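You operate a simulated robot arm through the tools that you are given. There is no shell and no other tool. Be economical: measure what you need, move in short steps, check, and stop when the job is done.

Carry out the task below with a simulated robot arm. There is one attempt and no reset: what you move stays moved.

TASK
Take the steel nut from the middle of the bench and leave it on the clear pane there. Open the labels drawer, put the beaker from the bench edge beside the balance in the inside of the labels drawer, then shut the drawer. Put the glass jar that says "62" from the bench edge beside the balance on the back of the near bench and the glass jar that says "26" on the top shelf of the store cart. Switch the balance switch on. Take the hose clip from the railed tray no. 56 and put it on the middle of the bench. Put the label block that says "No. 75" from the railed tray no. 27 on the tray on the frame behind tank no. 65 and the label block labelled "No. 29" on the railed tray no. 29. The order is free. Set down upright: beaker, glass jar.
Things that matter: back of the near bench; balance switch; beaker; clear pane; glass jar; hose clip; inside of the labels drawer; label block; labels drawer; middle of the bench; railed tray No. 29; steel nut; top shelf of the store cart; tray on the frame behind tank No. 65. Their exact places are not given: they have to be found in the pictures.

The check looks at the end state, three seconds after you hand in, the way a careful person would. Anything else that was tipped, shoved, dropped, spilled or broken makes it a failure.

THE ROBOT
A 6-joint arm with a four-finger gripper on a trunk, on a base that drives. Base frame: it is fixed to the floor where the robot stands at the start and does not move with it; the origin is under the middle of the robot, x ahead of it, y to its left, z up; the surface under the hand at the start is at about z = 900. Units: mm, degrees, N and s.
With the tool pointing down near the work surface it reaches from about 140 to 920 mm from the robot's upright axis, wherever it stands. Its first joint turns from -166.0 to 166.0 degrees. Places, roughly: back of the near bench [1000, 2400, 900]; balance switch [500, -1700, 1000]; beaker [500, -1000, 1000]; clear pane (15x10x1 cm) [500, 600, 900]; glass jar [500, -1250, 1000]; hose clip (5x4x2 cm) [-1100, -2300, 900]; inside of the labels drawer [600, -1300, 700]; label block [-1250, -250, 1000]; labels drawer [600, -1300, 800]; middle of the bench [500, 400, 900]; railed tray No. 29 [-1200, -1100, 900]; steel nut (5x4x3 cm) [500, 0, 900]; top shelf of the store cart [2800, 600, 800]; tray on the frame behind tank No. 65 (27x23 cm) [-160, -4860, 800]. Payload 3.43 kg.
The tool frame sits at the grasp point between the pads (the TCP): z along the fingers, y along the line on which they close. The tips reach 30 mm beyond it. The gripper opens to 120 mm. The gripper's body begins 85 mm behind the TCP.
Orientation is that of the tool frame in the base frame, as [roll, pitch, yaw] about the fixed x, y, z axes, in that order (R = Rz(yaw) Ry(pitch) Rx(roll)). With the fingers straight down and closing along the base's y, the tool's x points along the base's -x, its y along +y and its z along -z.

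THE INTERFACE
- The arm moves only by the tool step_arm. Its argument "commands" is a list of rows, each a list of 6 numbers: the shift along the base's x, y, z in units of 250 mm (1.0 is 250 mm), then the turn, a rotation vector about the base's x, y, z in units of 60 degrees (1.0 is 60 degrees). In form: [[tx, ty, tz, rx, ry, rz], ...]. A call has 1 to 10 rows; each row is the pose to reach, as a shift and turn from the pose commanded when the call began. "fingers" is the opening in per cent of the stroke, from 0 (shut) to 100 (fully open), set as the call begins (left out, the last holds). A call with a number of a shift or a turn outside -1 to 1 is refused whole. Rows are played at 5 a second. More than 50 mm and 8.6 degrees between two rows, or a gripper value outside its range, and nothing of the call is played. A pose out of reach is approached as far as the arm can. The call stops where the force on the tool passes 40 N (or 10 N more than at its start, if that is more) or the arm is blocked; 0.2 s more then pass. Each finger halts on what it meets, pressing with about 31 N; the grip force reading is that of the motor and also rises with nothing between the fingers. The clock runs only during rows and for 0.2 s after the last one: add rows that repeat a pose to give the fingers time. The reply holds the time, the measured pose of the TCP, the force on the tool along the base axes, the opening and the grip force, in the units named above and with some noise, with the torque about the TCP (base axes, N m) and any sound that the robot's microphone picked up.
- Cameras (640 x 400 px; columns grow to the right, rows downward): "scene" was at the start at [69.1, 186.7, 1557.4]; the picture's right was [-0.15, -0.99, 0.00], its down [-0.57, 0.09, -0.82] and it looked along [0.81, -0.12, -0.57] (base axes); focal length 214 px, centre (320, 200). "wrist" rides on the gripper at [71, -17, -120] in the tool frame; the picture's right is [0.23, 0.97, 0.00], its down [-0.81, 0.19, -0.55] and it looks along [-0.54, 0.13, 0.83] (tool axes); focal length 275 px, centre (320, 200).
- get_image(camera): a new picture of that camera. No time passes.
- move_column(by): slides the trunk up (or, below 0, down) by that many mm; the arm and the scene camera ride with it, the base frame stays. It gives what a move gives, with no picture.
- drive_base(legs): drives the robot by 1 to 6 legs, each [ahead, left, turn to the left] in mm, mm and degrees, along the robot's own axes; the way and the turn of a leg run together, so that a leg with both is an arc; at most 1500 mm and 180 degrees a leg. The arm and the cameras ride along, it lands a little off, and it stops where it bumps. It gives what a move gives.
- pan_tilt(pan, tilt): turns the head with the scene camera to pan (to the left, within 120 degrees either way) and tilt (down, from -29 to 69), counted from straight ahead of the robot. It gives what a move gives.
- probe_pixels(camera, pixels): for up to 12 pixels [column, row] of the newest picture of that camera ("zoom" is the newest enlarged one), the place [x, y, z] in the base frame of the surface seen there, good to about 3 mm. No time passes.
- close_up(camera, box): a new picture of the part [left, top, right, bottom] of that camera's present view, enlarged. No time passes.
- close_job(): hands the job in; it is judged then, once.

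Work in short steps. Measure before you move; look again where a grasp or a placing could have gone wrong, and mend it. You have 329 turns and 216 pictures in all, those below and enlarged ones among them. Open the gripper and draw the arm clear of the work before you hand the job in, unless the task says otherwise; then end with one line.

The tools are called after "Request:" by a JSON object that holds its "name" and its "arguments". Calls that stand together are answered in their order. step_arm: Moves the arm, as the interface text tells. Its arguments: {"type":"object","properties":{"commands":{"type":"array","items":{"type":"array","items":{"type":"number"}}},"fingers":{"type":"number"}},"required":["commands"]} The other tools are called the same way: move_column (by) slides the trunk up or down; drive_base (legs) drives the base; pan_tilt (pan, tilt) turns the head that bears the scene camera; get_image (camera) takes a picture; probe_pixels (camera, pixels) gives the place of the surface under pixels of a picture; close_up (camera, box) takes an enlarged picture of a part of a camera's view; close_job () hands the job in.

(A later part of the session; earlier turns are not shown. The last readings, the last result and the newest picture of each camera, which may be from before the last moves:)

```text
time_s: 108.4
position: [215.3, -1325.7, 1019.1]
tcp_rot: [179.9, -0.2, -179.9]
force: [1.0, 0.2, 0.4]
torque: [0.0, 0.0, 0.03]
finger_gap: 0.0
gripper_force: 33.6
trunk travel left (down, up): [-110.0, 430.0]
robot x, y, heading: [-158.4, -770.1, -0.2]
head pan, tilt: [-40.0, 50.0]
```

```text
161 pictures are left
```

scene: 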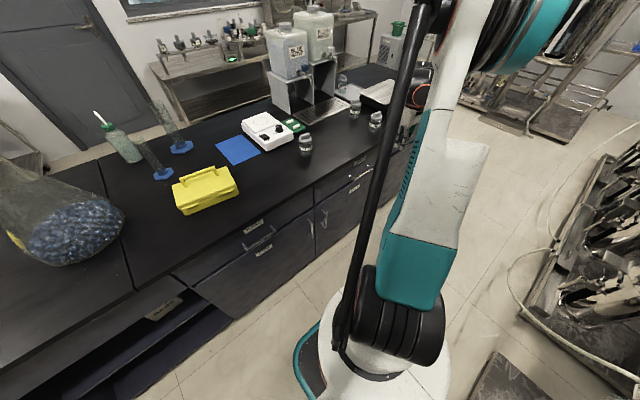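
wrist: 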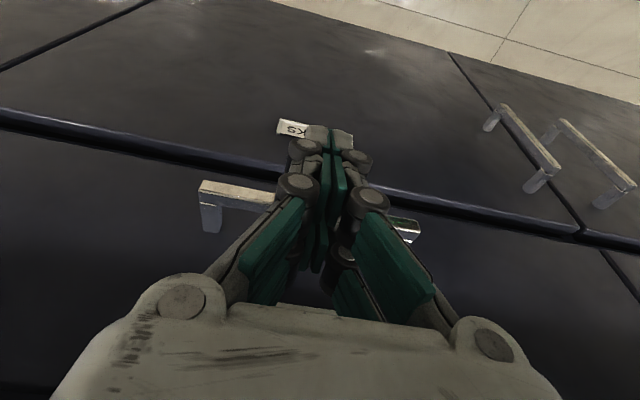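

Next is the balance switch and the jars. I drive right to about y=−1490.

Request:
{"name": "drive_base", "arguments": {"legs": [[30, -720, 0]]}}

Request:
{"name": "step_arm", "arguments": {"commands": [[0.05, 0.12, 0.1, 0, 0, 0], [0.1, 0.26, 0.2, 0, 0, 0], [0.15, 0.4, 0.3, 0, 0, 0], [0.2, 0.54, 0.4, 0, 0, 0], [0.25, 0.68, 0.5, 0, 0, 0], [0.3, 0.82, 0.5, 0, 0, 0], [0.4, 0.96, 0.5, 0, 0, 0], [0.5, 1.0, 0.5, 0, 0, 0]]}}

Request:
{"name": "pan_tilt", "arguments": {"pan": 0, "tilt": 50}}

Request:
{"name": "get_image", "arguments": {"camera": "scene"}}

Request:
{"name": "get_image", "arguments": {"camera": "wrist"}}

```text
time_s: 112.4
position: [239.4, -2065.2, 1019.7]
tcp_rot: [179.9, -0.2, 180.0]
force: [0.9, 0.4, 0.0]
torque: [0.01, -0.01, -0.01]
finger_gap: 0.0
gripper_force: 34.0
trunk travel left (down, up): [-110.0, 430.0]
robot x, y, heading: [-136.2, -1510.1, -0.0]
head pan, tilt: [-40.0, 50.0]
```

```text
time_s: 114.2
position: [366.6, -1811.9, 1145.8]
tcp_rot: [179.9, -0.2, 180.0]
force: [-0.7, 0.2, 0.2]
torque: [-0.01, 0.0, -0.03]
finger_gap: 0.0
gripper_force: 33.5
trunk travel left (down, up): [-110.0, 430.0]
robot x, y, heading: [-135.1, -1509.8, -0.2]
head pan, tilt: [-40.0, 50.0]
```

```text
time_s: 115.3
position: [365.7, -1812.5, 1145.7]
tcp_rot: [180.0, -0.2, 179.9]
force: [0.5, -0.1, 0.2]
torque: [0.04, 0.0, -0.04]
finger_gap: 0.0
gripper_force: 32.9
trunk travel left (down, up): [-110.0, 430.0]
robot x, y, heading: [-137.2, -1509.7, -0.5]
head pan, tilt: [0.0, 50.0]
```

```text
160 pictures are left
```

scene: 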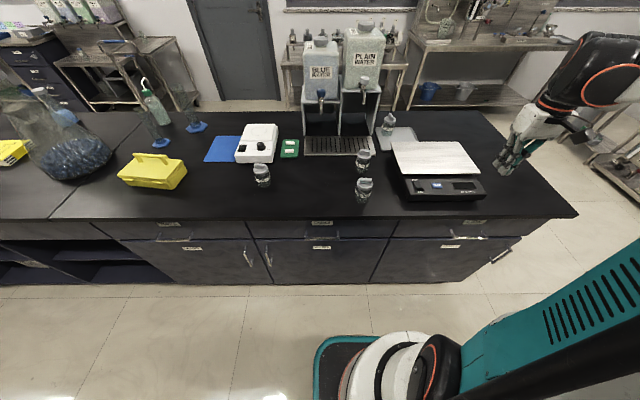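

```text
159 pictures are left
```

wrist: 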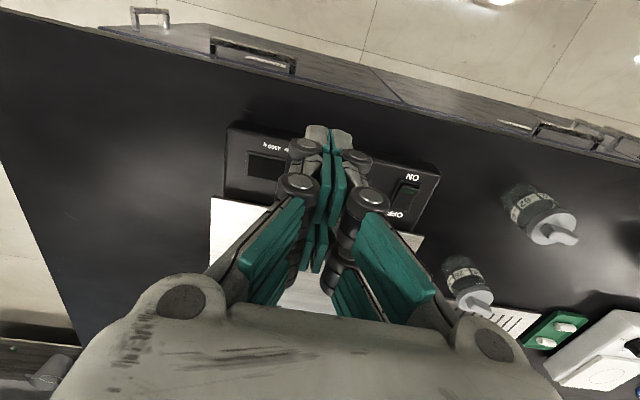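

I zoom in on the balance switch and probe it.

Request:
{"name": "close_up", "arguments": {"camera": "scene", "box": [395, 165, 459, 205]}}

Request:
{"name": "probe_pixels", "arguments": {"camera": "zoom", "pixels": [[170, 170], [180, 200], [190, 225], [170, 120], [260, 200], [180, 260], [350, 200], [215, 190]]}}

Request:
{"name": "close_up", "arguments": {"camera": "wrist", "box": [368, 155, 448, 225]}}

Request:
{"name": "probe_pixels", "arguments": {"camera": "wrist", "pixels": [[408, 187], [405, 200], [411, 180], [424, 190]]}}

```text
10.00 times, centred on (427, 185) of scene
```

zoom: 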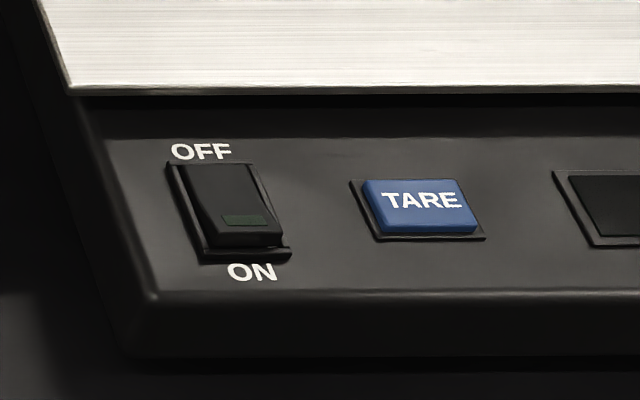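

```text
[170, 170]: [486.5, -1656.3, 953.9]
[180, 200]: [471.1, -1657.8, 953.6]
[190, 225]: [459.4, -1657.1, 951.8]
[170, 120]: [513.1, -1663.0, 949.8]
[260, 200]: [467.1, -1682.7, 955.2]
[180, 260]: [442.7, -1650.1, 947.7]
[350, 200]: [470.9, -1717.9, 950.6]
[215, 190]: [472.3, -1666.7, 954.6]
```

```text
5.71 times, centred on (408, 190) of wrist
```

zoom: 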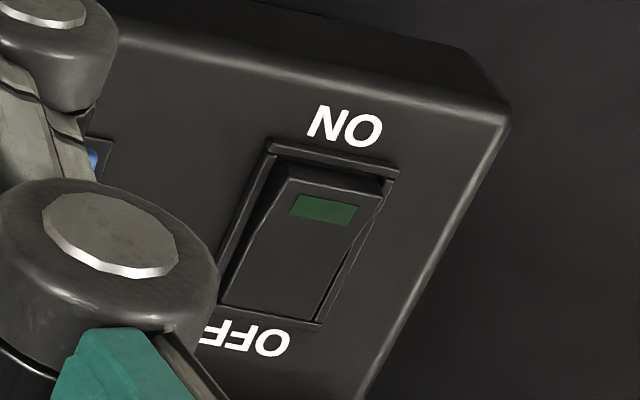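

```text
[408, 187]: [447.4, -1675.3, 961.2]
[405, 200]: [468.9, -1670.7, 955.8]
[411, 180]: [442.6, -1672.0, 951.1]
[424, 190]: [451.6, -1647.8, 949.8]
```

The switch is OFF with the ON end raised at about (450,−1671,961). I bring the closed fingertips above that end.

Request:
{"name": "step_arm", "arguments": {"commands": [[0.06, 0.1, 0, 0, 0, 0], [0.12, 0.2, 0, 0, 0, 0], [0.18, 0.3, -0.1, 0, 0, 0], [0.24, 0.4, -0.2, 0, 0, 0], [0.3, 0.5, -0.3, 0, 0, 0], [0.338, 0.562, -0.4, 0, 0, 0], [0.338, 0.562, -0.5, 0, 0, 0], [0.338, 0.562, -0.5, 0, 0, 0]]}}

Request:
{"name": "get_image", "arguments": {"camera": "wrist"}}

```text
time_s: 117.1
position: [450.8, -1673.3, 1018.9]
tcp_rot: [179.9, -0.2, -180.0]
force: [-0.2, -0.5, 0.0]
torque: [0.0, 0.03, -0.02]
finger_gap: 0.4
gripper_force: 33.0
trunk travel left (down, up): [-110.0, 430.0]
robot x, y, heading: [-132.5, -1510.1, -0.3]
head pan, tilt: [0.0, 50.0]
```

```text
156 pictures are left
```

wrist: 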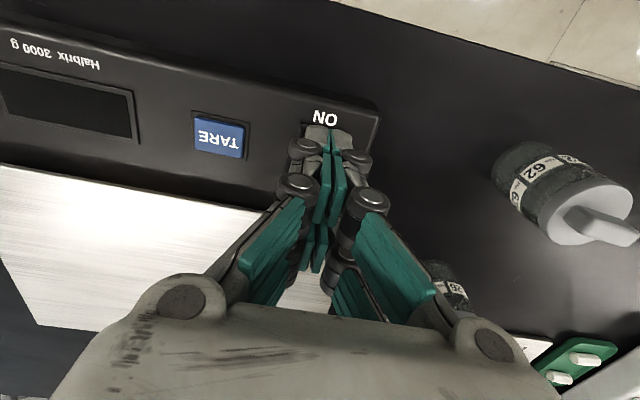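

The fingertips line up with the ON end. I press down in 2 mm steps from z 995.

Request:
{"name": "step_arm", "arguments": {"commands": [[-0.004, 0.006, -0.06, 0, 0, 0], [-0.004, 0.006, -0.1, 0, 0, 0], [-0.004, 0.006, -0.11, 0, 0, 0], [-0.004, 0.006, -0.12, 0, 0, 0], [-0.004, 0.006, -0.13, 0, 0, 0], [-0.004, 0.006, -0.138, 0, 0, 0]]}}

```text
time_s: 118.5
position: [450.0, -1671.5, 985.6]
tcp_rot: [179.9, -0.2, 180.0]
force: [0.0, 0.7, 0.4]
torque: [0.05, 0.03, 0.0]
finger_gap: 0.3
gripper_force: 32.9
trunk travel left (down, up): [-110.0, 430.0]
robot x, y, heading: [-134.0, -1510.1, -0.5]
head pan, tilt: [0.0, 50.0]
```

Request:
{"name": "step_arm", "arguments": {"commands": [[0, 0, -0.008, 0, 0, 0], [0, 0, -0.016, 0, 0, 0], [0, 0, -0.024, 0, 0, 0], [0, 0, -0.03, 0, 0, 0]]}}

Request:
{"name": "step_arm", "arguments": {"commands": [[0, 0, 0.1, 0, 0, 0], [0, 0, 0.28, 0, 0, 0], [-0.1, -0.1, 0.44, 0, 0, 0], [-0.2, -0.2, 0.5, 0, 0, 0], [-0.3, -0.3, 0.5, 0, 0, 0]]}}

Request:
{"name": "close_up", "arguments": {"camera": "scene", "box": [395, 165, 459, 205]}}

```text
time_s: 119.2
position: [450.4, -1671.3, 984.2]
tcp_rot: [-180.0, -0.1, 179.9]
force: [-2.4, -0.2, 23.4]
torque: [0.02, -0.27, 0.0]
finger_gap: 6.1
gripper_force: 33.5
trunk travel left (down, up): [-110.0, 430.0]
robot x, y, heading: [-135.0, -1512.5, -0.4]
head pan, tilt: [0.0, 50.0]
heard: click
stopped in row 3: the force on the tool passed its limit at 45 N (the readings are from after the stop); the commanded pose is now the measured one
```

```text
refused: row 3 steps farther than a row can; nothing moved
```

```text
10.00 times, centred on (427, 185) of scene
```

zoom: 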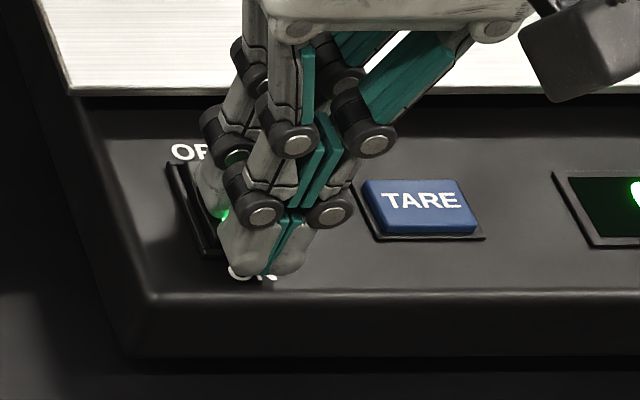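

It clicked and the display lit up: the balance is ON. I lift off and go toward jar 62.

Request:
{"name": "step_arm", "arguments": {"commands": [[0, 0, 0.12, 0, 0, 0], [0, 0, 0.28, 0, 0, 0], [0, 0, 0.44, 0, 0, 0], [-0.1, 0.1, 0.54, 0, 0, 0], [-0.12, 0.25, 0.6, 0, 0, 0], [-0.12, 0.4, 0.6, 0, 0, 0], [-0.12, 0.55, 0.6, 0, 0, 0], [-0.12, 0.7, 0.6, 0, 0, 0], [-0.1, 0.85, 0.6, 0, 0, 0]], "fingers": 100}}

Request:
{"name": "get_image", "arguments": {"camera": "wrist"}}

Request:
{"name": "close_up", "arguments": {"camera": "scene", "box": [330, 130, 490, 230]}}

```text
time_s: 121.2
position: [425.0, -1459.3, 1128.5]
tcp_rot: [180.0, -0.2, 179.9]
force: [-0.3, -0.7, -0.2]
torque: [0.04, -0.05, 0.02]
finger_gap: 119.8
gripper_force: 0.0
trunk travel left (down, up): [-110.0, 430.0]
robot x, y, heading: [-133.1, -1511.3, -0.4]
head pan, tilt: [0.0, 50.0]
heard: click, click
```

```text
154 pictures are left
```

wrist: 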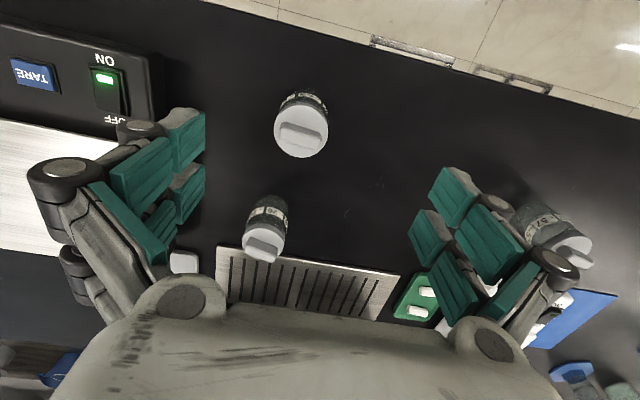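

```text
4.00 times, centred on (410, 180) of scene
```

zoom: 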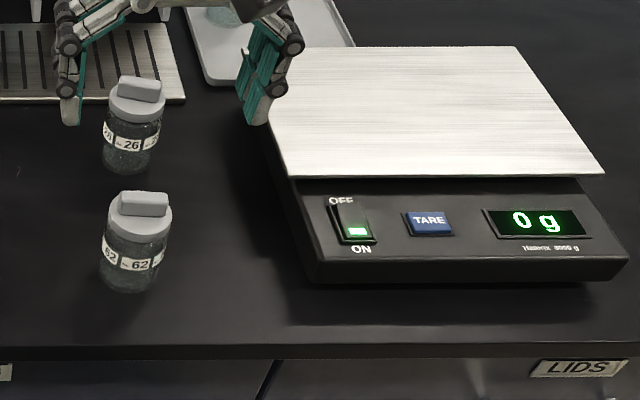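

The balance shows 0 g and the switch is ON. I probe jar 62's lid from the wrist view (302,130) and also its body.

Request:
{"name": "probe_pixels", "arguments": {"camera": "wrist", "pixels": [[302, 117], [278, 130], [326, 135], [300, 152], [302, 140], [300, 100], [262, 235], [262, 243], [268, 205]]}}

```text
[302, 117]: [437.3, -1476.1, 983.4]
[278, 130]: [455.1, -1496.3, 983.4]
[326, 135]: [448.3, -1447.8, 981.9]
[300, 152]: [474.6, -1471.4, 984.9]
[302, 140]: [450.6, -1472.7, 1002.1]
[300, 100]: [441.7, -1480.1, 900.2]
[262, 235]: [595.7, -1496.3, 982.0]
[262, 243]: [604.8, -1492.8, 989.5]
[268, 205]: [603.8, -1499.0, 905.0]
```

Jar 62's axis is about (450,−1472) with lid top at 983. I descend over it to TCP z≈945.

Request:
{"name": "step_arm", "arguments": {"commands": [[0.1, -0.05, 0, 0, 0, 0], [0.1, -0.05, -0.16, 0, 0, 0], [0.1, -0.05, -0.32, 0, 0, 0], [0.1, -0.05, -0.32, 0, 0, 0]]}}

Request:
{"name": "get_image", "arguments": {"camera": "wrist"}}

Request:
{"name": "probe_pixels", "arguments": {"camera": "wrist", "pixels": [[320, 190], [320, 150], [300, 170], [340, 170], [320, 220]]}}

```text
time_s: 122.2
position: [450.7, -1468.6, 1051.6]
tcp_rot: [179.9, -0.1, 180.0]
force: [0.4, 0.0, 0.4]
torque: [0.0, 0.04, -0.02]
finger_gap: 120.0
gripper_force: 0.0
trunk travel left (down, up): [-110.0, 430.0]
robot x, y, heading: [-134.7, -1508.8, -0.4]
head pan, tilt: [0.0, 50.0]
```

```text
152 pictures are left
```

wrist: 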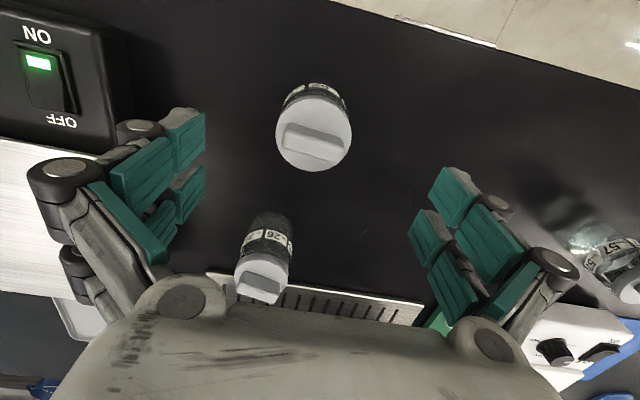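

```text
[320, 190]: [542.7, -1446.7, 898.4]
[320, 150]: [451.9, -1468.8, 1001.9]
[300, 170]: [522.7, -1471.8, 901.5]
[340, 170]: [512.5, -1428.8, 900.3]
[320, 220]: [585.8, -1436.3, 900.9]
```

The lid sits about (−3,−4) mm from the TCP. I correct and descend to the body.

Request:
{"name": "step_arm", "arguments": {"commands": [[-0.012, -0.016, -0.12, 0, 0, 0], [-0.012, -0.016, -0.28, 0, 0, 0], [-0.012, -0.016, -0.425, 0, 0, 0], [-0.012, -0.016, -0.425, 0, 0, 0]]}}

Request:
{"name": "step_arm", "arguments": {"commands": [[0, 0, 0, 0, 0, 0], [0, 0, 0, 0, 0, 0], [0, 0, 0, 0, 0, 0], [0, 0, 0, 0, 0, 0]], "fingers": 20}}

Request:
{"name": "step_arm", "arguments": {"commands": [[0, 0, 0.05, 0, 0, 0], [0, 0, 0.12, 0, 0, 0], [0, 0, 0.2, 0, 0, 0], [0, 0, 0.3, 0, 0, 0], [0, 0, 0.4, 0, 0, 0], [0, 0, 0.4, 0, 0, 0]]}}

Request:
{"name": "get_image", "arguments": {"camera": "wrist"}}

```text
time_s: 123.2
position: [449.7, -1475.8, 945.8]
tcp_rot: [-180.0, 0.0, -179.9]
force: [0.3, 0.4, 0.3]
torque: [0.02, 0.0, 0.02]
finger_gap: 120.1
gripper_force: 0.2
trunk travel left (down, up): [-110.0, 430.0]
robot x, y, heading: [-133.5, -1511.0, -0.4]
head pan, tilt: [0.0, 50.0]
```

```text
time_s: 124.2
position: [448.7, -1473.9, 945.6]
tcp_rot: [-180.0, -0.2, -180.0]
force: [0.1, 1.4, 4.1]
torque: [-0.04, 0.05, -0.01]
finger_gap: 54.8
gripper_force: 30.2
trunk travel left (down, up): [-110.0, 430.0]
robot x, y, heading: [-136.2, -1511.2, -0.3]
head pan, tilt: [0.0, 50.0]
```

```text
time_s: 125.6
position: [450.2, -1475.1, 1045.3]
tcp_rot: [179.9, -0.1, -179.9]
force: [0.8, -0.6, -2.5]
torque: [-0.01, 0.0, -0.01]
finger_gap: 54.4
gripper_force: 30.8
trunk travel left (down, up): [-110.0, 430.0]
robot x, y, heading: [-138.7, -1509.3, -0.5]
head pan, tilt: [0.0, 50.0]
```

```text
151 pictures are left
```

wrist: 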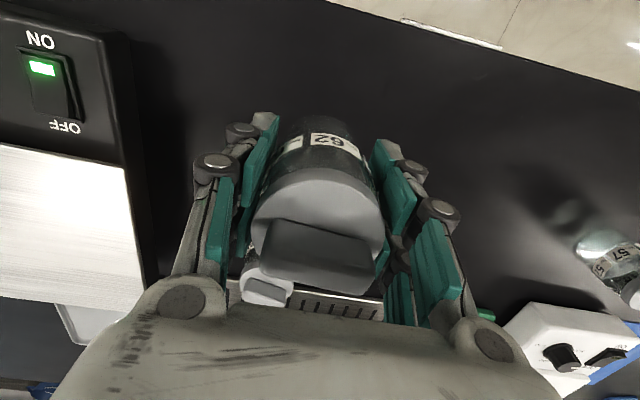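

Jar 62 is held securely. I pull it back over the aisle and raise it, then drive left along the bench.

Request:
{"name": "step_arm", "arguments": {"commands": [[0, 0, 0.15, 0, 0, 0], [-0.1, 0, 0.3, 0, 0, 0], [-0.22, 0, 0.4, 0, 0, 0], [-0.36, 0, 0.5, 0, 0, 0], [-0.5, 0, 0.5, 0, 0, 0], [-0.65, 0, 0.5, 0, 0, 0], [-0.8, 0, 0.5, 0, 0, 0]]}}

Request:
{"name": "drive_base", "arguments": {"legs": [[0, 1450, 0.4], [0, 800, 0]]}}

Request:
{"name": "pan_tilt", "arguments": {"pan": 40, "tilt": 25}}

Request:
{"name": "get_image", "arguments": {"camera": "scene"}}

```text
time_s: 127.2
position: [250.5, -1475.5, 1170.4]
tcp_rot: [-180.0, -0.2, 179.9]
force: [-0.6, 0.0, -1.9]
torque: [0.01, 0.0, -0.02]
finger_gap: 54.4
gripper_force: 31.0
trunk travel left (down, up): [-110.0, 430.0]
robot x, y, heading: [-135.9, -1512.5, -0.2]
head pan, tilt: [0.0, 50.0]
```

```text
time_s: 138.2
position: [239.2, 768.8, 1170.2]
tcp_rot: [-179.9, -0.1, -179.6]
force: [0.1, 0.2, -1.2]
torque: [0.01, -0.02, -0.01]
finger_gap: 54.4
gripper_force: 30.8
trunk travel left (down, up): [-110.0, 430.0]
robot x, y, heading: [-147.0, 729.7, 0.1]
head pan, tilt: [0.0, 50.0]
```

```text
time_s: 139.3
position: [239.2, 768.6, 1169.6]
tcp_rot: [179.9, -0.1, -179.6]
force: [0.5, 0.0, -1.5]
torque: [0.0, -0.01, -0.01]
finger_gap: 54.3
gripper_force: 31.1
trunk travel left (down, up): [-110.0, 430.0]
robot x, y, heading: [-146.1, 732.4, 0.1]
head pan, tilt: [40.0, 25.0]
```

```text
150 pictures are left
```

scene: 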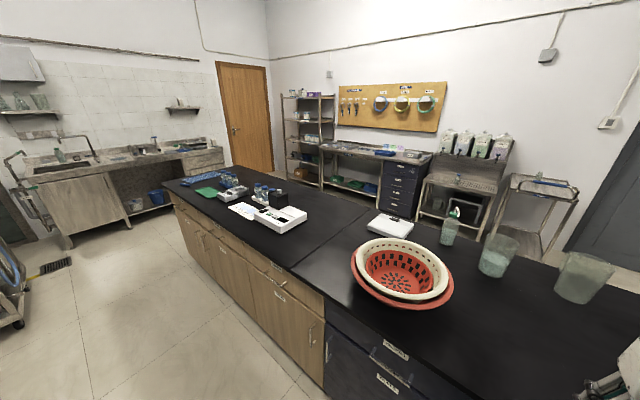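

The bench continues to the left with a wooden part. I probe points on its back area and surroundings.

Request:
{"name": "close_up", "arguments": {"camera": "scene", "box": [160, 150, 400, 270]}}

Request:
{"name": "probe_pixels", "arguments": {"camera": "scene", "pixels": [[245, 170], [290, 185], [330, 195], [365, 207], [205, 175], [180, 180], [255, 205], [285, 215], [330, 215], [300, 195], [545, 180], [465, 180]]}}

```text
2.67 times, centred on (280, 210) of scene
```

zoom: 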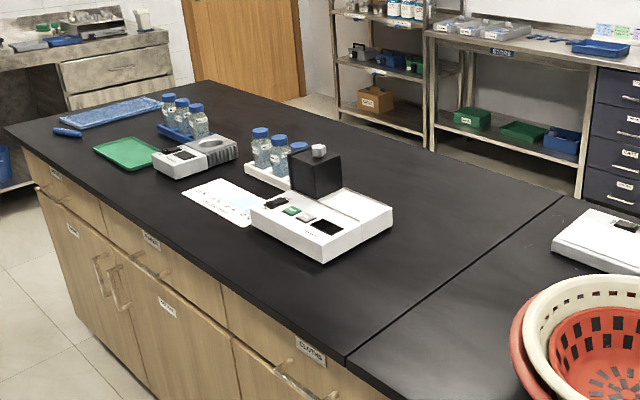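

```text
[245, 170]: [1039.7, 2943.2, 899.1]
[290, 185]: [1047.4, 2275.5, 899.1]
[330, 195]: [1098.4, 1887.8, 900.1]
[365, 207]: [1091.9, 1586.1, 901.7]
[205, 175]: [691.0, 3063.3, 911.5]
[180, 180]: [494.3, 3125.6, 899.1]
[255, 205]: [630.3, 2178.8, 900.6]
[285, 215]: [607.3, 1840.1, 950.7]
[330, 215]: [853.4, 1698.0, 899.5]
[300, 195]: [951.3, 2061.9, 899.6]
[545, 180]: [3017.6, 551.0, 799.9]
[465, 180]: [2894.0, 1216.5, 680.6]
```

The bench back (x≈950–1100, y≈1900–2900) is clear. I drive left to y≈2350 and then closer to the bench.

Request:
{"name": "drive_base", "arguments": {"legs": [[0, 1400, 0], [0, 220, 0]]}}

Request:
{"name": "drive_base", "arguments": {"legs": [[200, 0, 0]]}}

Request:
{"name": "pan_tilt", "arguments": {"pan": 0, "tilt": 40}}

Request:
{"name": "get_image", "arguments": {"camera": "scene"}}

```text
time_s: 147.7
position: [255.2, 2411.8, 1170.3]
tcp_rot: [-179.9, -0.1, 179.6]
force: [0.4, -0.4, -3.1]
torque: [-0.01, -0.03, -0.03]
finger_gap: 54.7
gripper_force: 31.0
trunk travel left (down, up): [-110.0, 430.0]
robot x, y, heading: [-133.4, 2381.9, -0.7]
head pan, tilt: [40.0, 25.0]
```

```text
time_s: 149.3
position: [461.3, 2406.2, 1170.7]
tcp_rot: [179.9, -0.1, 179.2]
force: [1.0, 0.0, -1.6]
torque: [0.0, 0.03, 0.01]
finger_gap: 54.6
gripper_force: 31.2
trunk travel left (down, up): [-110.0, 430.0]
robot x, y, heading: [78.8, 2377.7, -1.2]
head pan, tilt: [40.0, 25.0]
```

```text
time_s: 150.4
position: [461.3, 2405.6, 1169.8]
tcp_rot: [180.0, 0.0, 179.3]
force: [0.2, 0.0, -2.0]
torque: [-0.01, 0.01, -0.03]
finger_gap: 54.4
gripper_force: 31.0
trunk travel left (down, up): [-110.0, 430.0]
robot x, y, heading: [74.7, 2376.3, -1.2]
head pan, tilt: [0.0, 40.0]
```

```text
148 pictures are left
```

scene: 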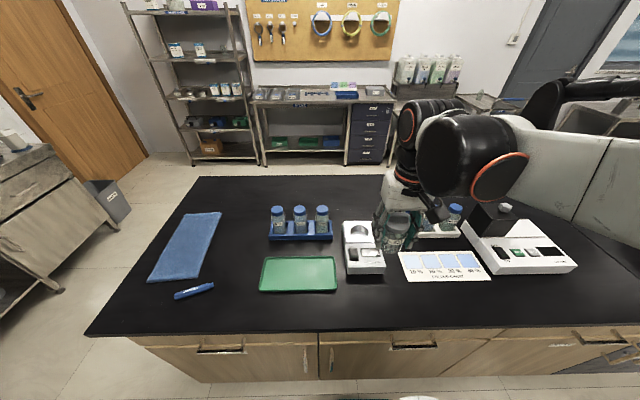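

Behind the vial rack and instruments there's free bench. I probe heights and target points.

Request:
{"name": "probe_pixels", "arguments": {"camera": "scene", "pixels": [[300, 179], [330, 195], [360, 195], [300, 210], [360, 180], [322, 210], [355, 225], [452, 208], [500, 205], [340, 210], [375, 210], [590, 190]]}}

```text
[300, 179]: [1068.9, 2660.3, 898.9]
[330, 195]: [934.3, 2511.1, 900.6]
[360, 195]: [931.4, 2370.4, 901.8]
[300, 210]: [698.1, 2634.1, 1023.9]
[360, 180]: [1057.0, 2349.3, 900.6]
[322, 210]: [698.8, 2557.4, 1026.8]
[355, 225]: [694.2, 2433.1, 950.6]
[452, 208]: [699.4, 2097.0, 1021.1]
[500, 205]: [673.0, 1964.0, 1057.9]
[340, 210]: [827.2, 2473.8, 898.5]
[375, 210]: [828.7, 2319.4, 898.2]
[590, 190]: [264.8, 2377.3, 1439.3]
```

I move the jar forward over the instruments to (955,2405).

Request:
{"name": "step_arm", "arguments": {"commands": [[0.1, 0, 0, 0, 0, 0], [0.22, 0, 0, 0, 0, 0], [0.36, 0, 0, 0, 0, 0], [0.5, 0, 0, 0, 0, 0], [0.64, 0, 0, 0, 0, 0], [0.78, 0, 0, 0, 0, 0], [0.9, 0, 0, 0, 0, 0], [1.0, 0, 0, 0, 0, 0]]}}

Request:
{"name": "step_arm", "arguments": {"commands": [[0.12, 0, 0, 0, 0, 0], [0.26, 0, 0, 0, 0, 0], [0.4, 0, 0, 0, 0, 0], [0.54, 0, 0, 0, 0, 0], [0.68, 0, 0, 0, 0, 0], [0.82, 0, 0, 0, 0, 0], [0.96, 0, -0.05, 0, 0, 0], [0.97, 0, -0.2, 0, 0, 0], [0.97, 0, -0.36, 0, 0, 0], [0.97, 0, -0.36, 0, 0, 0]]}}

Request:
{"name": "get_image", "arguments": {"camera": "wrist"}}

```text
time_s: 152.2
position: [713.4, 2405.4, 1169.4]
tcp_rot: [180.0, -0.1, 179.4]
force: [0.3, -0.2, -1.5]
torque: [0.02, 0.02, -0.02]
finger_gap: 54.6
gripper_force: 30.8
trunk travel left (down, up): [-110.0, 430.0]
robot x, y, heading: [73.8, 2380.5, -1.1]
head pan, tilt: [0.0, 40.0]
```

```text
time_s: 154.4
position: [953.4, 2405.5, 1080.3]
tcp_rot: [180.0, -0.2, 179.3]
force: [0.1, 0.8, -1.7]
torque: [0.01, 0.01, -0.01]
finger_gap: 54.7
gripper_force: 31.0
trunk travel left (down, up): [-110.0, 430.0]
robot x, y, heading: [76.4, 2375.5, -1.1]
head pan, tilt: [0.0, 40.0]
```

```text
147 pictures are left
```

wrist: 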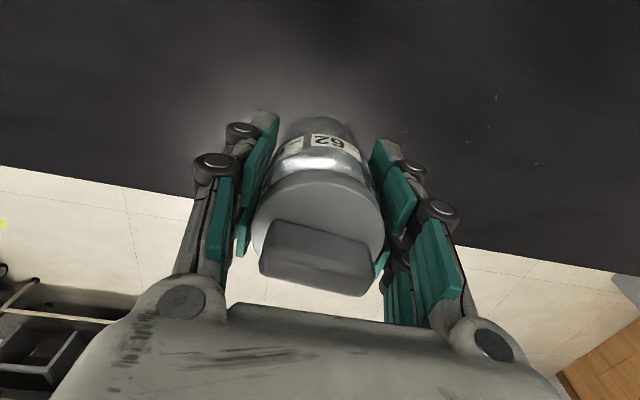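

The spot is clear. I lower it to 949 and then feel for contact.

Request:
{"name": "step_arm", "arguments": {"commands": [[0, 0, -0.15, 0, 0, 0], [0, 0, -0.3, 0, 0, 0], [0, 0, -0.42, 0, 0, 0], [0, 0, -0.5, 0, 0, 0], [0, 0, -0.525, 0, 0, 0], [0, 0, -0.525, 0, 0, 0]]}}

Request:
{"name": "step_arm", "arguments": {"commands": [[0, 0, -0.008, 0, 0, 0], [0, 0, -0.014, 0, 0, 0], [0, 0, -0.014, 0, 0, 0]]}}

```text
time_s: 155.8
position: [954.0, 2407.3, 949.0]
tcp_rot: [-179.9, -0.1, 179.4]
force: [-0.3, -0.1, -1.4]
torque: [-0.01, 0.0, 0.03]
finger_gap: 54.7
gripper_force: 30.8
trunk travel left (down, up): [-110.0, 430.0]
robot x, y, heading: [74.6, 2379.2, -1.2]
head pan, tilt: [0.0, 40.0]
```

```text
time_s: 156.6
position: [954.0, 2406.7, 946.7]
tcp_rot: [-179.9, -0.1, 179.3]
force: [5.5, 2.6, 15.9]
torque: [0.01, 0.01, -0.01]
finger_gap: 54.7
gripper_force: 30.7
trunk travel left (down, up): [-110.0, 430.0]
robot x, y, heading: [76.6, 2376.1, -1.1]
head pan, tilt: [0.0, 40.0]
```

Contact. I ease 1 mm, open, rise and retract.

Request:
{"name": "step_arm", "arguments": {"commands": [[0, 0, 0.005, 0, 0, 0], [0, 0, 0.005, 0, 0, 0]]}}

Request:
{"name": "step_arm", "arguments": {"commands": [[0, 0, 0, 0, 0, 0], [0, 0, 0, 0, 0, 0], [0, 0, 0, 0, 0, 0]], "fingers": 90}}

Request:
{"name": "step_arm", "arguments": {"commands": [[0, 0, 0.15, 0, 0, 0], [0, 0, 0.3, 0, 0, 0], [0, 0, 0.48, 0, 0, 0], [0, 0, 0.66, 0, 0, 0], [0, 0, 0.84, 0, 0, 0], [-0.1, 0, 0.9, 0, 0, 0], [-0.25, 0, 0.9, 0, 0, 0], [-0.4, 0, 0.9, 0, 0, 0], [-0.55, 0, 0.9, 0, 0, 0]]}}

Request:
{"name": "get_image", "arguments": {"camera": "wrist"}}

```text
time_s: 157.2
position: [953.3, 2407.6, 946.2]
tcp_rot: [180.0, -0.1, 179.3]
force: [2.8, 2.2, 9.4]
torque: [0.03, -0.04, 0.03]
finger_gap: 54.5
gripper_force: 31.2
trunk travel left (down, up): [-110.0, 430.0]
robot x, y, heading: [75.5, 2379.5, -0.9]
head pan, tilt: [0.0, 40.0]
```

```text
time_s: 158.0
position: [952.9, 2406.5, 945.8]
tcp_rot: [-180.0, -0.2, 179.3]
force: [0.1, 0.1, -0.3]
torque: [-0.01, 0.01, 0.0]
finger_gap: 108.0
gripper_force: 0.1
trunk travel left (down, up): [-110.0, 430.0]
robot x, y, heading: [72.1, 2374.8, -1.0]
head pan, tilt: [0.0, 40.0]
```

```text
time_s: 160.0
position: [811.5, 2405.9, 1171.6]
tcp_rot: [180.0, -0.2, 179.3]
force: [0.1, 0.4, 0.1]
torque: [-0.01, -0.03, 0.02]
finger_gap: 108.0
gripper_force: 0.0
trunk travel left (down, up): [-110.0, 430.0]
robot x, y, heading: [76.4, 2376.8, -1.2]
head pan, tilt: [0.0, 40.0]
```

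```text
146 pictures are left
```

wrist: 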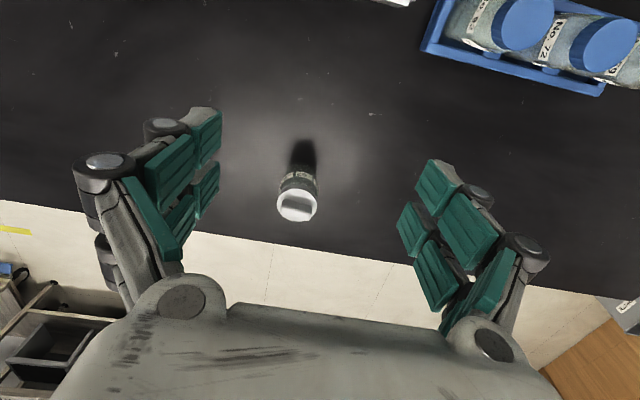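

Jar 62 stands upright at the back. I retract and drive back along the aisle to jar 26.

Request:
{"name": "step_arm", "arguments": {"commands": [[-0.14, 0, 0, 0, 0, 0], [-0.28, 0, 0, 0, 0, 0], [-0.42, 0, 0, 0, 0, 0], [-0.56, 0, 0, 0, 0, 0], [-0.7, 0, 0, 0, 0, 0], [-0.84, 0, 0, 0, 0, 0], [-0.98, 0, 0, 0, 0, 0]]}}

Request:
{"name": "step_arm", "arguments": {"commands": [[-0.14, 0, 0, 0, 0, 0], [-0.28, 0, 0, 0, 0, 0], [-0.42, 0, 0, 0, 0, 0], [-0.5, 0, 0, 0, 0, 0]]}}

Request:
{"name": "drive_base", "arguments": {"legs": [[-180, 0, 1.1], [0, -1500, 0], [0, -1500, 0], [0, -850, 0]]}}

Request:
{"name": "pan_tilt", "arguments": {"pan": 0, "tilt": 45}}

Request:
{"name": "get_image", "arguments": {"camera": "scene"}}

```text
time_s: 161.6
position: [570.0, 2404.3, 1169.6]
tcp_rot: [-180.0, -0.1, 179.3]
force: [-0.5, -0.4, -0.5]
torque: [-0.01, 0.01, 0.01]
finger_gap: 108.0
gripper_force: 0.1
trunk travel left (down, up): [-110.0, 430.0]
robot x, y, heading: [73.9, 2375.1, -0.8]
head pan, tilt: [0.0, 40.0]
```

```text
time_s: 162.6
position: [443.9, 2406.1, 1169.4]
tcp_rot: [-180.0, -0.1, 179.2]
force: [0.1, 0.3, 0.2]
torque: [0.0, -0.01, -0.02]
finger_gap: 108.1
gripper_force: 0.1
trunk travel left (down, up): [-110.0, 430.0]
robot x, y, heading: [77.3, 2373.8, -1.1]
head pan, tilt: [0.0, 40.0]
```

```text
time_s: 182.1
position: [353.6, -1371.3, 1169.6]
tcp_rot: [-180.0, -0.1, -175.6]
force: [0.4, -0.2, 0.4]
torque: [-0.02, -0.03, 0.02]
finger_gap: 108.1
gripper_force: 0.1
trunk travel left (down, up): [-110.0, 430.0]
robot x, y, heading: [-13.3, -1430.9, 4.0]
head pan, tilt: [0.0, 40.0]
```

```text
time_s: 182.8
position: [354.0, -1370.4, 1170.6]
tcp_rot: [-179.9, -0.1, -175.5]
force: [1.3, -0.4, -0.1]
torque: [-0.02, -0.03, 0.03]
finger_gap: 108.0
gripper_force: 0.0
trunk travel left (down, up): [-110.0, 430.0]
robot x, y, heading: [-9.6, -1430.4, 4.2]
head pan, tilt: [0.0, 45.0]
```

```text
145 pictures are left
```

scene: 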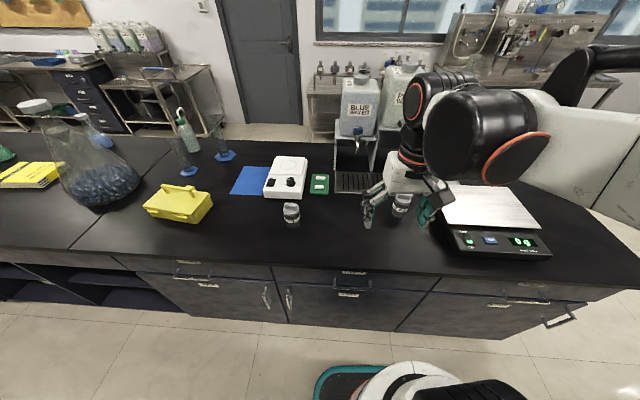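

Jar 26 is at about (603,−1494). I move above it and check with the wrist camera.

Request:
{"name": "step_arm", "arguments": {"commands": [[0.12, -0.06, 0, 0, 0, -0.02], [0.24, -0.12, 0, 0, 0, -0.04], [0.38, -0.18, 0, 0, 0, -0.075], [0.52, -0.25, 0, 0, 0, -0.075], [0.66, -0.32, 0, 0, 0, -0.075], [0.8, -0.4, 0, 0, 0, -0.075], [0.92, -0.46, 0, 0, 0, -0.075], [0.99, -0.49, -0.1, 0, 0, -0.075], [0.99, -0.49, -0.24, 0, 0, -0.075], [0.99, -0.49, -0.4, 0, 0, -0.075]], "fingers": 100}}

Request:
{"name": "get_image", "arguments": {"camera": "wrist"}}

```text
time_s: 184.9
position: [602.3, -1494.2, 1068.2]
tcp_rot: [180.0, -0.1, 179.8]
force: [0.4, 0.0, 0.1]
torque: [0.0, -0.04, 0.0]
finger_gap: 119.8
gripper_force: 0.1
trunk travel left (down, up): [-110.0, 430.0]
robot x, y, heading: [-11.3, -1433.4, 4.3]
head pan, tilt: [0.0, 45.0]
```

```text
144 pictures are left
```

wrist: 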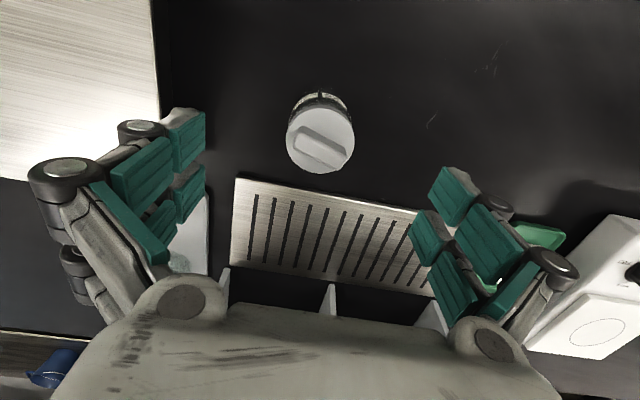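

I check how near the balance plate is to the left finger.

Request:
{"name": "probe_pixels", "arguments": {"camera": "wrist", "pixels": [[150, 100], [155, 160], [170, 200], [200, 220], [320, 150], [240, 200]]}}

```text
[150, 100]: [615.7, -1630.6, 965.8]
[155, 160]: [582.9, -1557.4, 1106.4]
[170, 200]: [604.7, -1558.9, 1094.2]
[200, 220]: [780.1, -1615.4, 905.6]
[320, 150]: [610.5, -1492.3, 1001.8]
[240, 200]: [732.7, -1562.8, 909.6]
```

The balance plate is at y≈−1630, while the finger reaches −1564 at most, so there's room. I descend with +4 mm in x and grasp.

Request:
{"name": "step_arm", "arguments": {"commands": [[0.016, 0.002, -0.12, 0, 0, 0], [0.016, 0.002, -0.28, 0, 0, 0], [0.016, 0.002, -0.4, 0, 0, 0], [0.016, 0.002, -0.49, 0, 0, 0], [0.016, 0.002, -0.49, 0, 0, 0]]}}

Request:
{"name": "step_arm", "arguments": {"commands": [[0, 0, 0, 0, 0, 0], [0, 0, 0, 0, 0, 0], [0, 0, 0, 0, 0, 0], [0, 0, 0, 0, 0, 0]], "fingers": 20}}

Request:
{"name": "step_arm", "arguments": {"commands": [[0, 0, 0.05, 0, 0, 0], [0, 0, 0.12, 0, 0, 0], [0, 0, 0.2, 0, 0, 0], [0, 0, 0.3, 0, 0, 0], [0, 0, 0.4, 0, 0, 0], [0, 0, 0.5, 0, 0, 0], [0, 0, 0.6, 0, 0, 0]]}}

Request:
{"name": "get_image", "arguments": {"camera": "wrist"}}

```text
time_s: 186.2
position: [606.5, -1492.2, 944.9]
tcp_rot: [180.0, -0.2, 180.0]
force: [0.0, 0.5, -0.1]
torque: [0.02, -0.01, 0.01]
finger_gap: 120.1
gripper_force: 0.0
trunk travel left (down, up): [-110.0, 430.0]
robot x, y, heading: [-11.5, -1434.3, 4.0]
head pan, tilt: [0.0, 45.0]
```

```text
time_s: 187.2
position: [606.0, -1492.0, 947.1]
tcp_rot: [180.0, 0.0, -180.0]
force: [0.9, 1.8, 5.4]
torque: [0.03, 0.03, -0.02]
finger_gap: 54.9
gripper_force: 30.9
trunk travel left (down, up): [-110.0, 430.0]
robot x, y, heading: [-12.4, -1430.2, 4.2]
head pan, tilt: [0.0, 45.0]
```

```text
time_s: 188.8
position: [607.1, -1492.1, 1097.0]
tcp_rot: [180.0, -0.1, 179.8]
force: [0.4, 0.0, -2.7]
torque: [0.02, 0.03, -0.01]
finger_gap: 54.8
gripper_force: 31.2
trunk travel left (down, up): [-110.0, 430.0]
robot x, y, heading: [-10.6, -1428.9, 4.2]
head pan, tilt: [0.0, 45.0]
```

```text
143 pictures are left
```

wrist: 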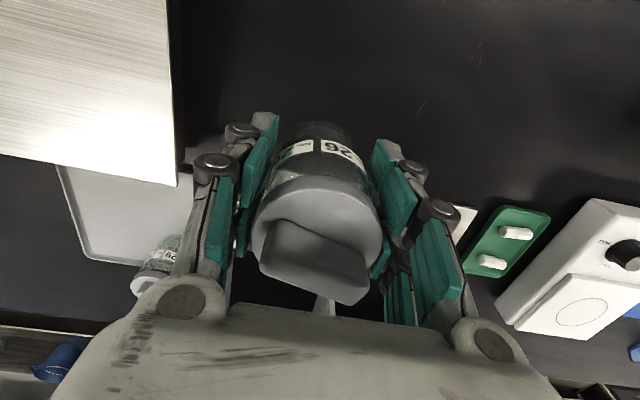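

Jar 26 is held. I retract it to a carry pose and look right for a route around the bench end.

Request:
{"name": "step_arm", "arguments": {"commands": [[-0.1, 0, 0.12, 0, 0, 0], [-0.24, 0.02, 0.2, 0, 0, 0], [-0.38, 0.04, 0.3, 0, 0, 0], [-0.52, 0.06, 0.3, 0, 0, 0], [-0.66, 0.08, 0.3, 0, 0, 0], [-0.8, 0.1, 0.3, 0, 0, 0], [-0.94, 0.12, 0.3, 0, 0, 0], [-1.0, 0.14, 0.3, 0, 0, 0]]}}

Request:
{"name": "pan_tilt", "arguments": {"pan": -60, "tilt": 25}}

Request:
{"name": "get_image", "arguments": {"camera": "scene"}}

```text
time_s: 190.6
position: [354.3, -1456.6, 1173.9]
tcp_rot: [179.9, -0.2, -179.9]
force: [-1.1, 0.2, -1.4]
torque: [0.0, -0.04, 0.01]
finger_gap: 55.0
gripper_force: 31.1
trunk travel left (down, up): [-110.0, 430.0]
robot x, y, heading: [-13.7, -1432.8, 4.0]
head pan, tilt: [0.0, 45.0]
```

```text
time_s: 191.8
position: [355.1, -1456.6, 1175.2]
tcp_rot: [-179.9, -0.1, 179.9]
force: [0.2, -0.2, -1.8]
torque: [0.02, 0.03, 0.0]
finger_gap: 55.2
gripper_force: 30.8
trunk travel left (down, up): [-110.0, 430.0]
robot x, y, heading: [-12.2, -1431.8, 4.0]
head pan, tilt: [-60.0, 25.0]
```

```text
142 pictures are left
```

scene: 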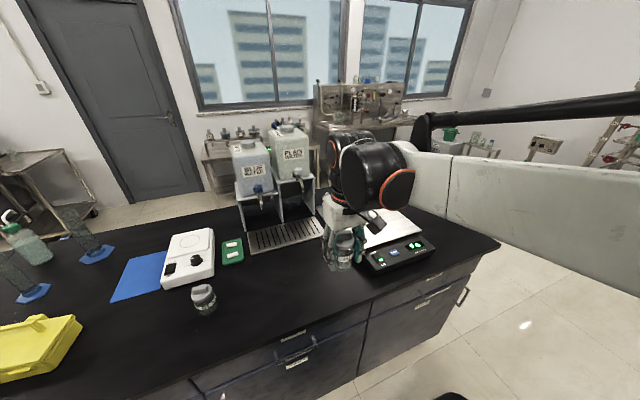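

The floor past the bench's right end looks open. I drive right and look again.

Request:
{"name": "drive_base", "arguments": {"legs": [[-60, 0, -4], [0, -1000, 0]]}}

Request:
{"name": "pan_tilt", "arguments": {"pan": 20, "tilt": 30}}

Request:
{"name": "get_image", "arguments": {"camera": "scene"}}

Request:
{"name": "pan_tilt", "arguments": {"pan": -60, "tilt": 45}}

Request:
{"name": "get_image", "arguments": {"camera": "scene"}}

```text
time_s: 197.6
position: [294.8, -2471.7, 1174.6]
tcp_rot: [-180.0, 0.0, 176.3]
force: [-0.2, -0.3, -1.5]
torque: [0.01, 0.0, 0.0]
finger_gap: 54.9
gripper_force: 31.2
trunk travel left (down, up): [-110.0, 430.0]
robot x, y, heading: [-67.4, -2427.9, 0.6]
head pan, tilt: [-60.0, 25.0]
```

```text
time_s: 199.1
position: [295.6, -2470.1, 1173.5]
tcp_rot: [180.0, -0.2, 176.4]
force: [0.5, 0.7, -2.0]
torque: [0.0, 0.0, -0.03]
finger_gap: 54.9
gripper_force: 31.2
trunk travel left (down, up): [-110.0, 430.0]
robot x, y, heading: [-69.6, -2423.3, 0.5]
head pan, tilt: [20.0, 30.0]
```

```text
141 pictures are left
```

scene: 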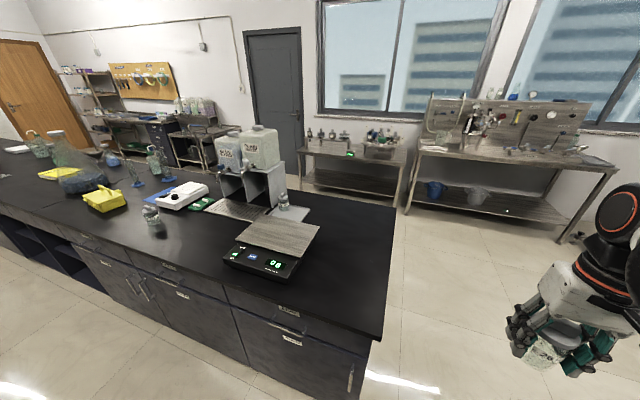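

```text
time_s: 200.6
position: [295.2, -2471.5, 1173.4]
tcp_rot: [180.0, 0.0, 176.5]
force: [-0.4, 0.5, -1.7]
torque: [0.0, 0.02, 0.0]
finger_gap: 54.8
gripper_force: 31.1
trunk travel left (down, up): [-110.0, 430.0]
robot x, y, heading: [-69.6, -2423.5, 0.4]
head pan, tilt: [-60.0, 45.0]
```

```text
140 pictures are left
```

scene: 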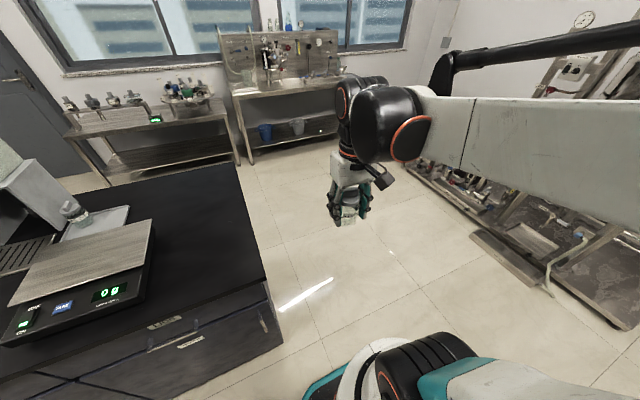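

There's open floor around the bench end. I probe the bench end and the far side furniture to plan the drive.

Request:
{"name": "probe_pixels", "arguments": {"camera": "scene", "pixels": [[265, 280], [240, 170], [280, 345], [410, 280], [470, 235], [545, 290], [260, 165], [340, 130], [160, 170]]}}

```text
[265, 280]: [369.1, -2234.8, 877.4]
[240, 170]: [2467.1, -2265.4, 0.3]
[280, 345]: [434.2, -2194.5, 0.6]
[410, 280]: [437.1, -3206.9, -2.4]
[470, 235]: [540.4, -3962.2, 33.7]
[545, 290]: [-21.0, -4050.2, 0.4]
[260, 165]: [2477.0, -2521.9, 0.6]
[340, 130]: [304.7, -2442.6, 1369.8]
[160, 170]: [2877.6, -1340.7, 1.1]
```

I drive around: right, ahead past the bench, then left along its back side.

Request:
{"name": "drive_base", "arguments": {"legs": [[0, -240, -0.4], [1500, 0, 0], [250, 0, 0], [0, 1400, 0]]}}

Request:
{"name": "pan_tilt", "arguments": {"pan": 50, "tilt": 35}}

Request:
{"name": "get_image", "arguments": {"camera": "scene"}}

```text
time_s: 217.7
position: [2069.0, -1276.9, 1173.8]
tcp_rot: [-180.0, -0.1, 177.4]
force: [-0.2, 0.4, -1.0]
torque: [-0.05, 0.02, 0.0]
finger_gap: 54.6
gripper_force: 31.0
trunk travel left (down, up): [-110.0, 430.0]
robot x, y, heading: [1703.8, -1232.6, 1.5]
head pan, tilt: [-60.0, 45.0]
```

```text
time_s: 219.6
position: [2069.2, -1276.7, 1173.8]
tcp_rot: [-179.9, 0.0, 177.3]
force: [0.3, 0.7, -2.3]
torque: [0.03, 0.01, 0.01]
finger_gap: 54.8
gripper_force: 31.4
trunk travel left (down, up): [-110.0, 430.0]
robot x, y, heading: [1702.3, -1236.9, 1.5]
head pan, tilt: [50.0, 35.0]
```

```text
139 pictures are left
```

scene: 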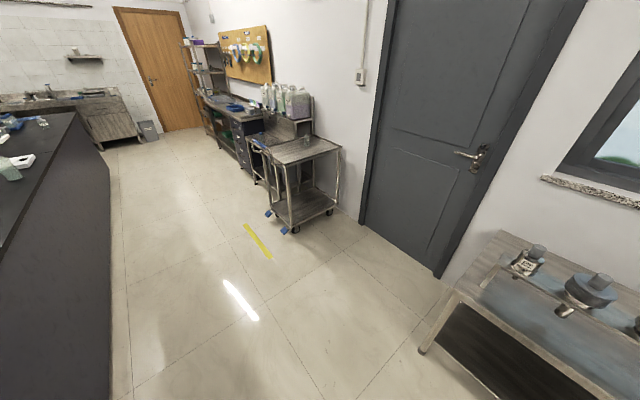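

The cart stands at (300,160) with a clear top. I probe its surface.

Request:
{"name": "probe_pixels", "arguments": {"camera": "scene", "pixels": [[265, 150], [340, 148], [285, 163], [310, 138], [300, 150], [282, 230], [330, 210], [255, 240], [420, 350], [300, 218]]}}

Request:
{"name": "close_up", "arguments": {"camera": "scene", "box": [230, 80, 360, 240]}}

```text
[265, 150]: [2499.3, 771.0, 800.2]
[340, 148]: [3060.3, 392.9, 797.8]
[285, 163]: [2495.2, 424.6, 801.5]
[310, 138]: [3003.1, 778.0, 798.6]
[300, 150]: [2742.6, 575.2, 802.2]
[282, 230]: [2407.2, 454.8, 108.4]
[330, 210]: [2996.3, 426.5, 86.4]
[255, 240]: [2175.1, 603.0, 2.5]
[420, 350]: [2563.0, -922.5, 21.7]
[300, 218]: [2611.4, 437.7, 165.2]
```

```text
2.50 times, centred on (295, 160) of scene
```

zoom: 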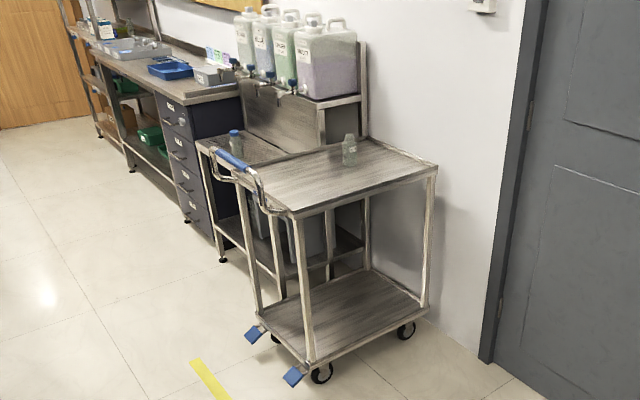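

The cart top spans x 2480–3060, y 390–790 at z=800, and already holds a small bottle toward the wall. I drive to stand in front of it.

Request:
{"name": "drive_base", "arguments": {"legs": [[0, 1400, -1.5], [0, 390, 0]]}}

Request:
{"name": "pan_tilt", "arguments": {"pan": 0, "tilt": 35}}

Request:
{"name": "get_image", "arguments": {"camera": "scene"}}

```text
time_s: 228.9
position: [2084.6, 557.3, 1173.5]
tcp_rot: [180.0, -0.2, 174.4]
force: [-0.4, -0.3, -0.4]
torque: [0.03, 0.04, 0.03]
finger_gap: 54.7
gripper_force: 31.5
trunk travel left (down, up): [-110.0, 430.0]
robot x, y, heading: [1723.2, 619.7, -1.7]
head pan, tilt: [50.0, 35.0]
```

```text
time_s: 230.1
position: [2084.5, 557.4, 1173.5]
tcp_rot: [180.0, -0.1, 174.4]
force: [0.9, 0.6, -1.4]
torque: [0.02, -0.01, -0.01]
finger_gap: 55.0
gripper_force: 31.2
trunk travel left (down, up): [-110.0, 430.0]
robot x, y, heading: [1720.3, 617.2, -1.1]
head pan, tilt: [0.0, 35.0]
```

```text
137 pictures are left
```

scene: 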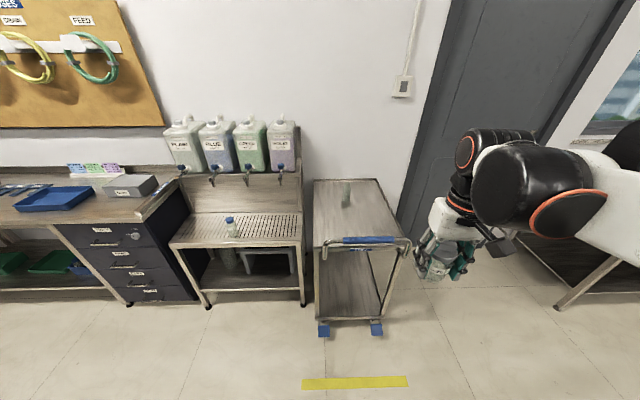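

I probe the cart top, its bottle and the handle.

Request:
{"name": "probe_pixels", "arguments": {"camera": "scene", "pixels": [[345, 205], [346, 185], [350, 225], [370, 220], [368, 239], [325, 245], [320, 190], [380, 185], [395, 232], [315, 235], [405, 245]]}}

Request:
{"name": "close_up", "arguments": {"camera": "scene", "box": [300, 170, 420, 260]}}

```text
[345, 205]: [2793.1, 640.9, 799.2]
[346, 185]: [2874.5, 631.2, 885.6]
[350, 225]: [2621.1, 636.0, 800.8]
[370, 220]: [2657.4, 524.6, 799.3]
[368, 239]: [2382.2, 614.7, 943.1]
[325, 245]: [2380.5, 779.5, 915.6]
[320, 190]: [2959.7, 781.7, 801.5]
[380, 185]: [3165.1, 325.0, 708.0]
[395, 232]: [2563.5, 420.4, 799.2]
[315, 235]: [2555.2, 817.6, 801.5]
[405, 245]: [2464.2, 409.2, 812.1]
```

```text
4.44 times, centred on (360, 215) of scene
```

zoom: 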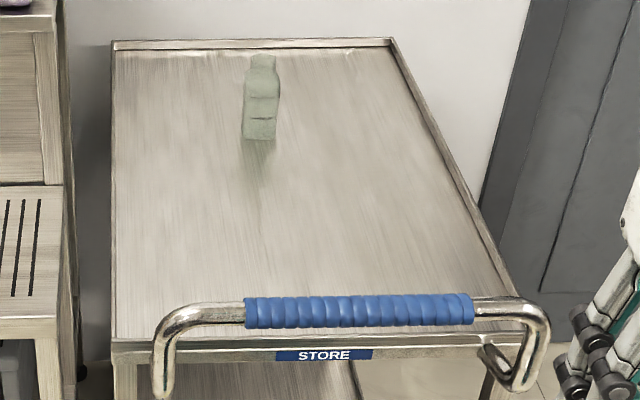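

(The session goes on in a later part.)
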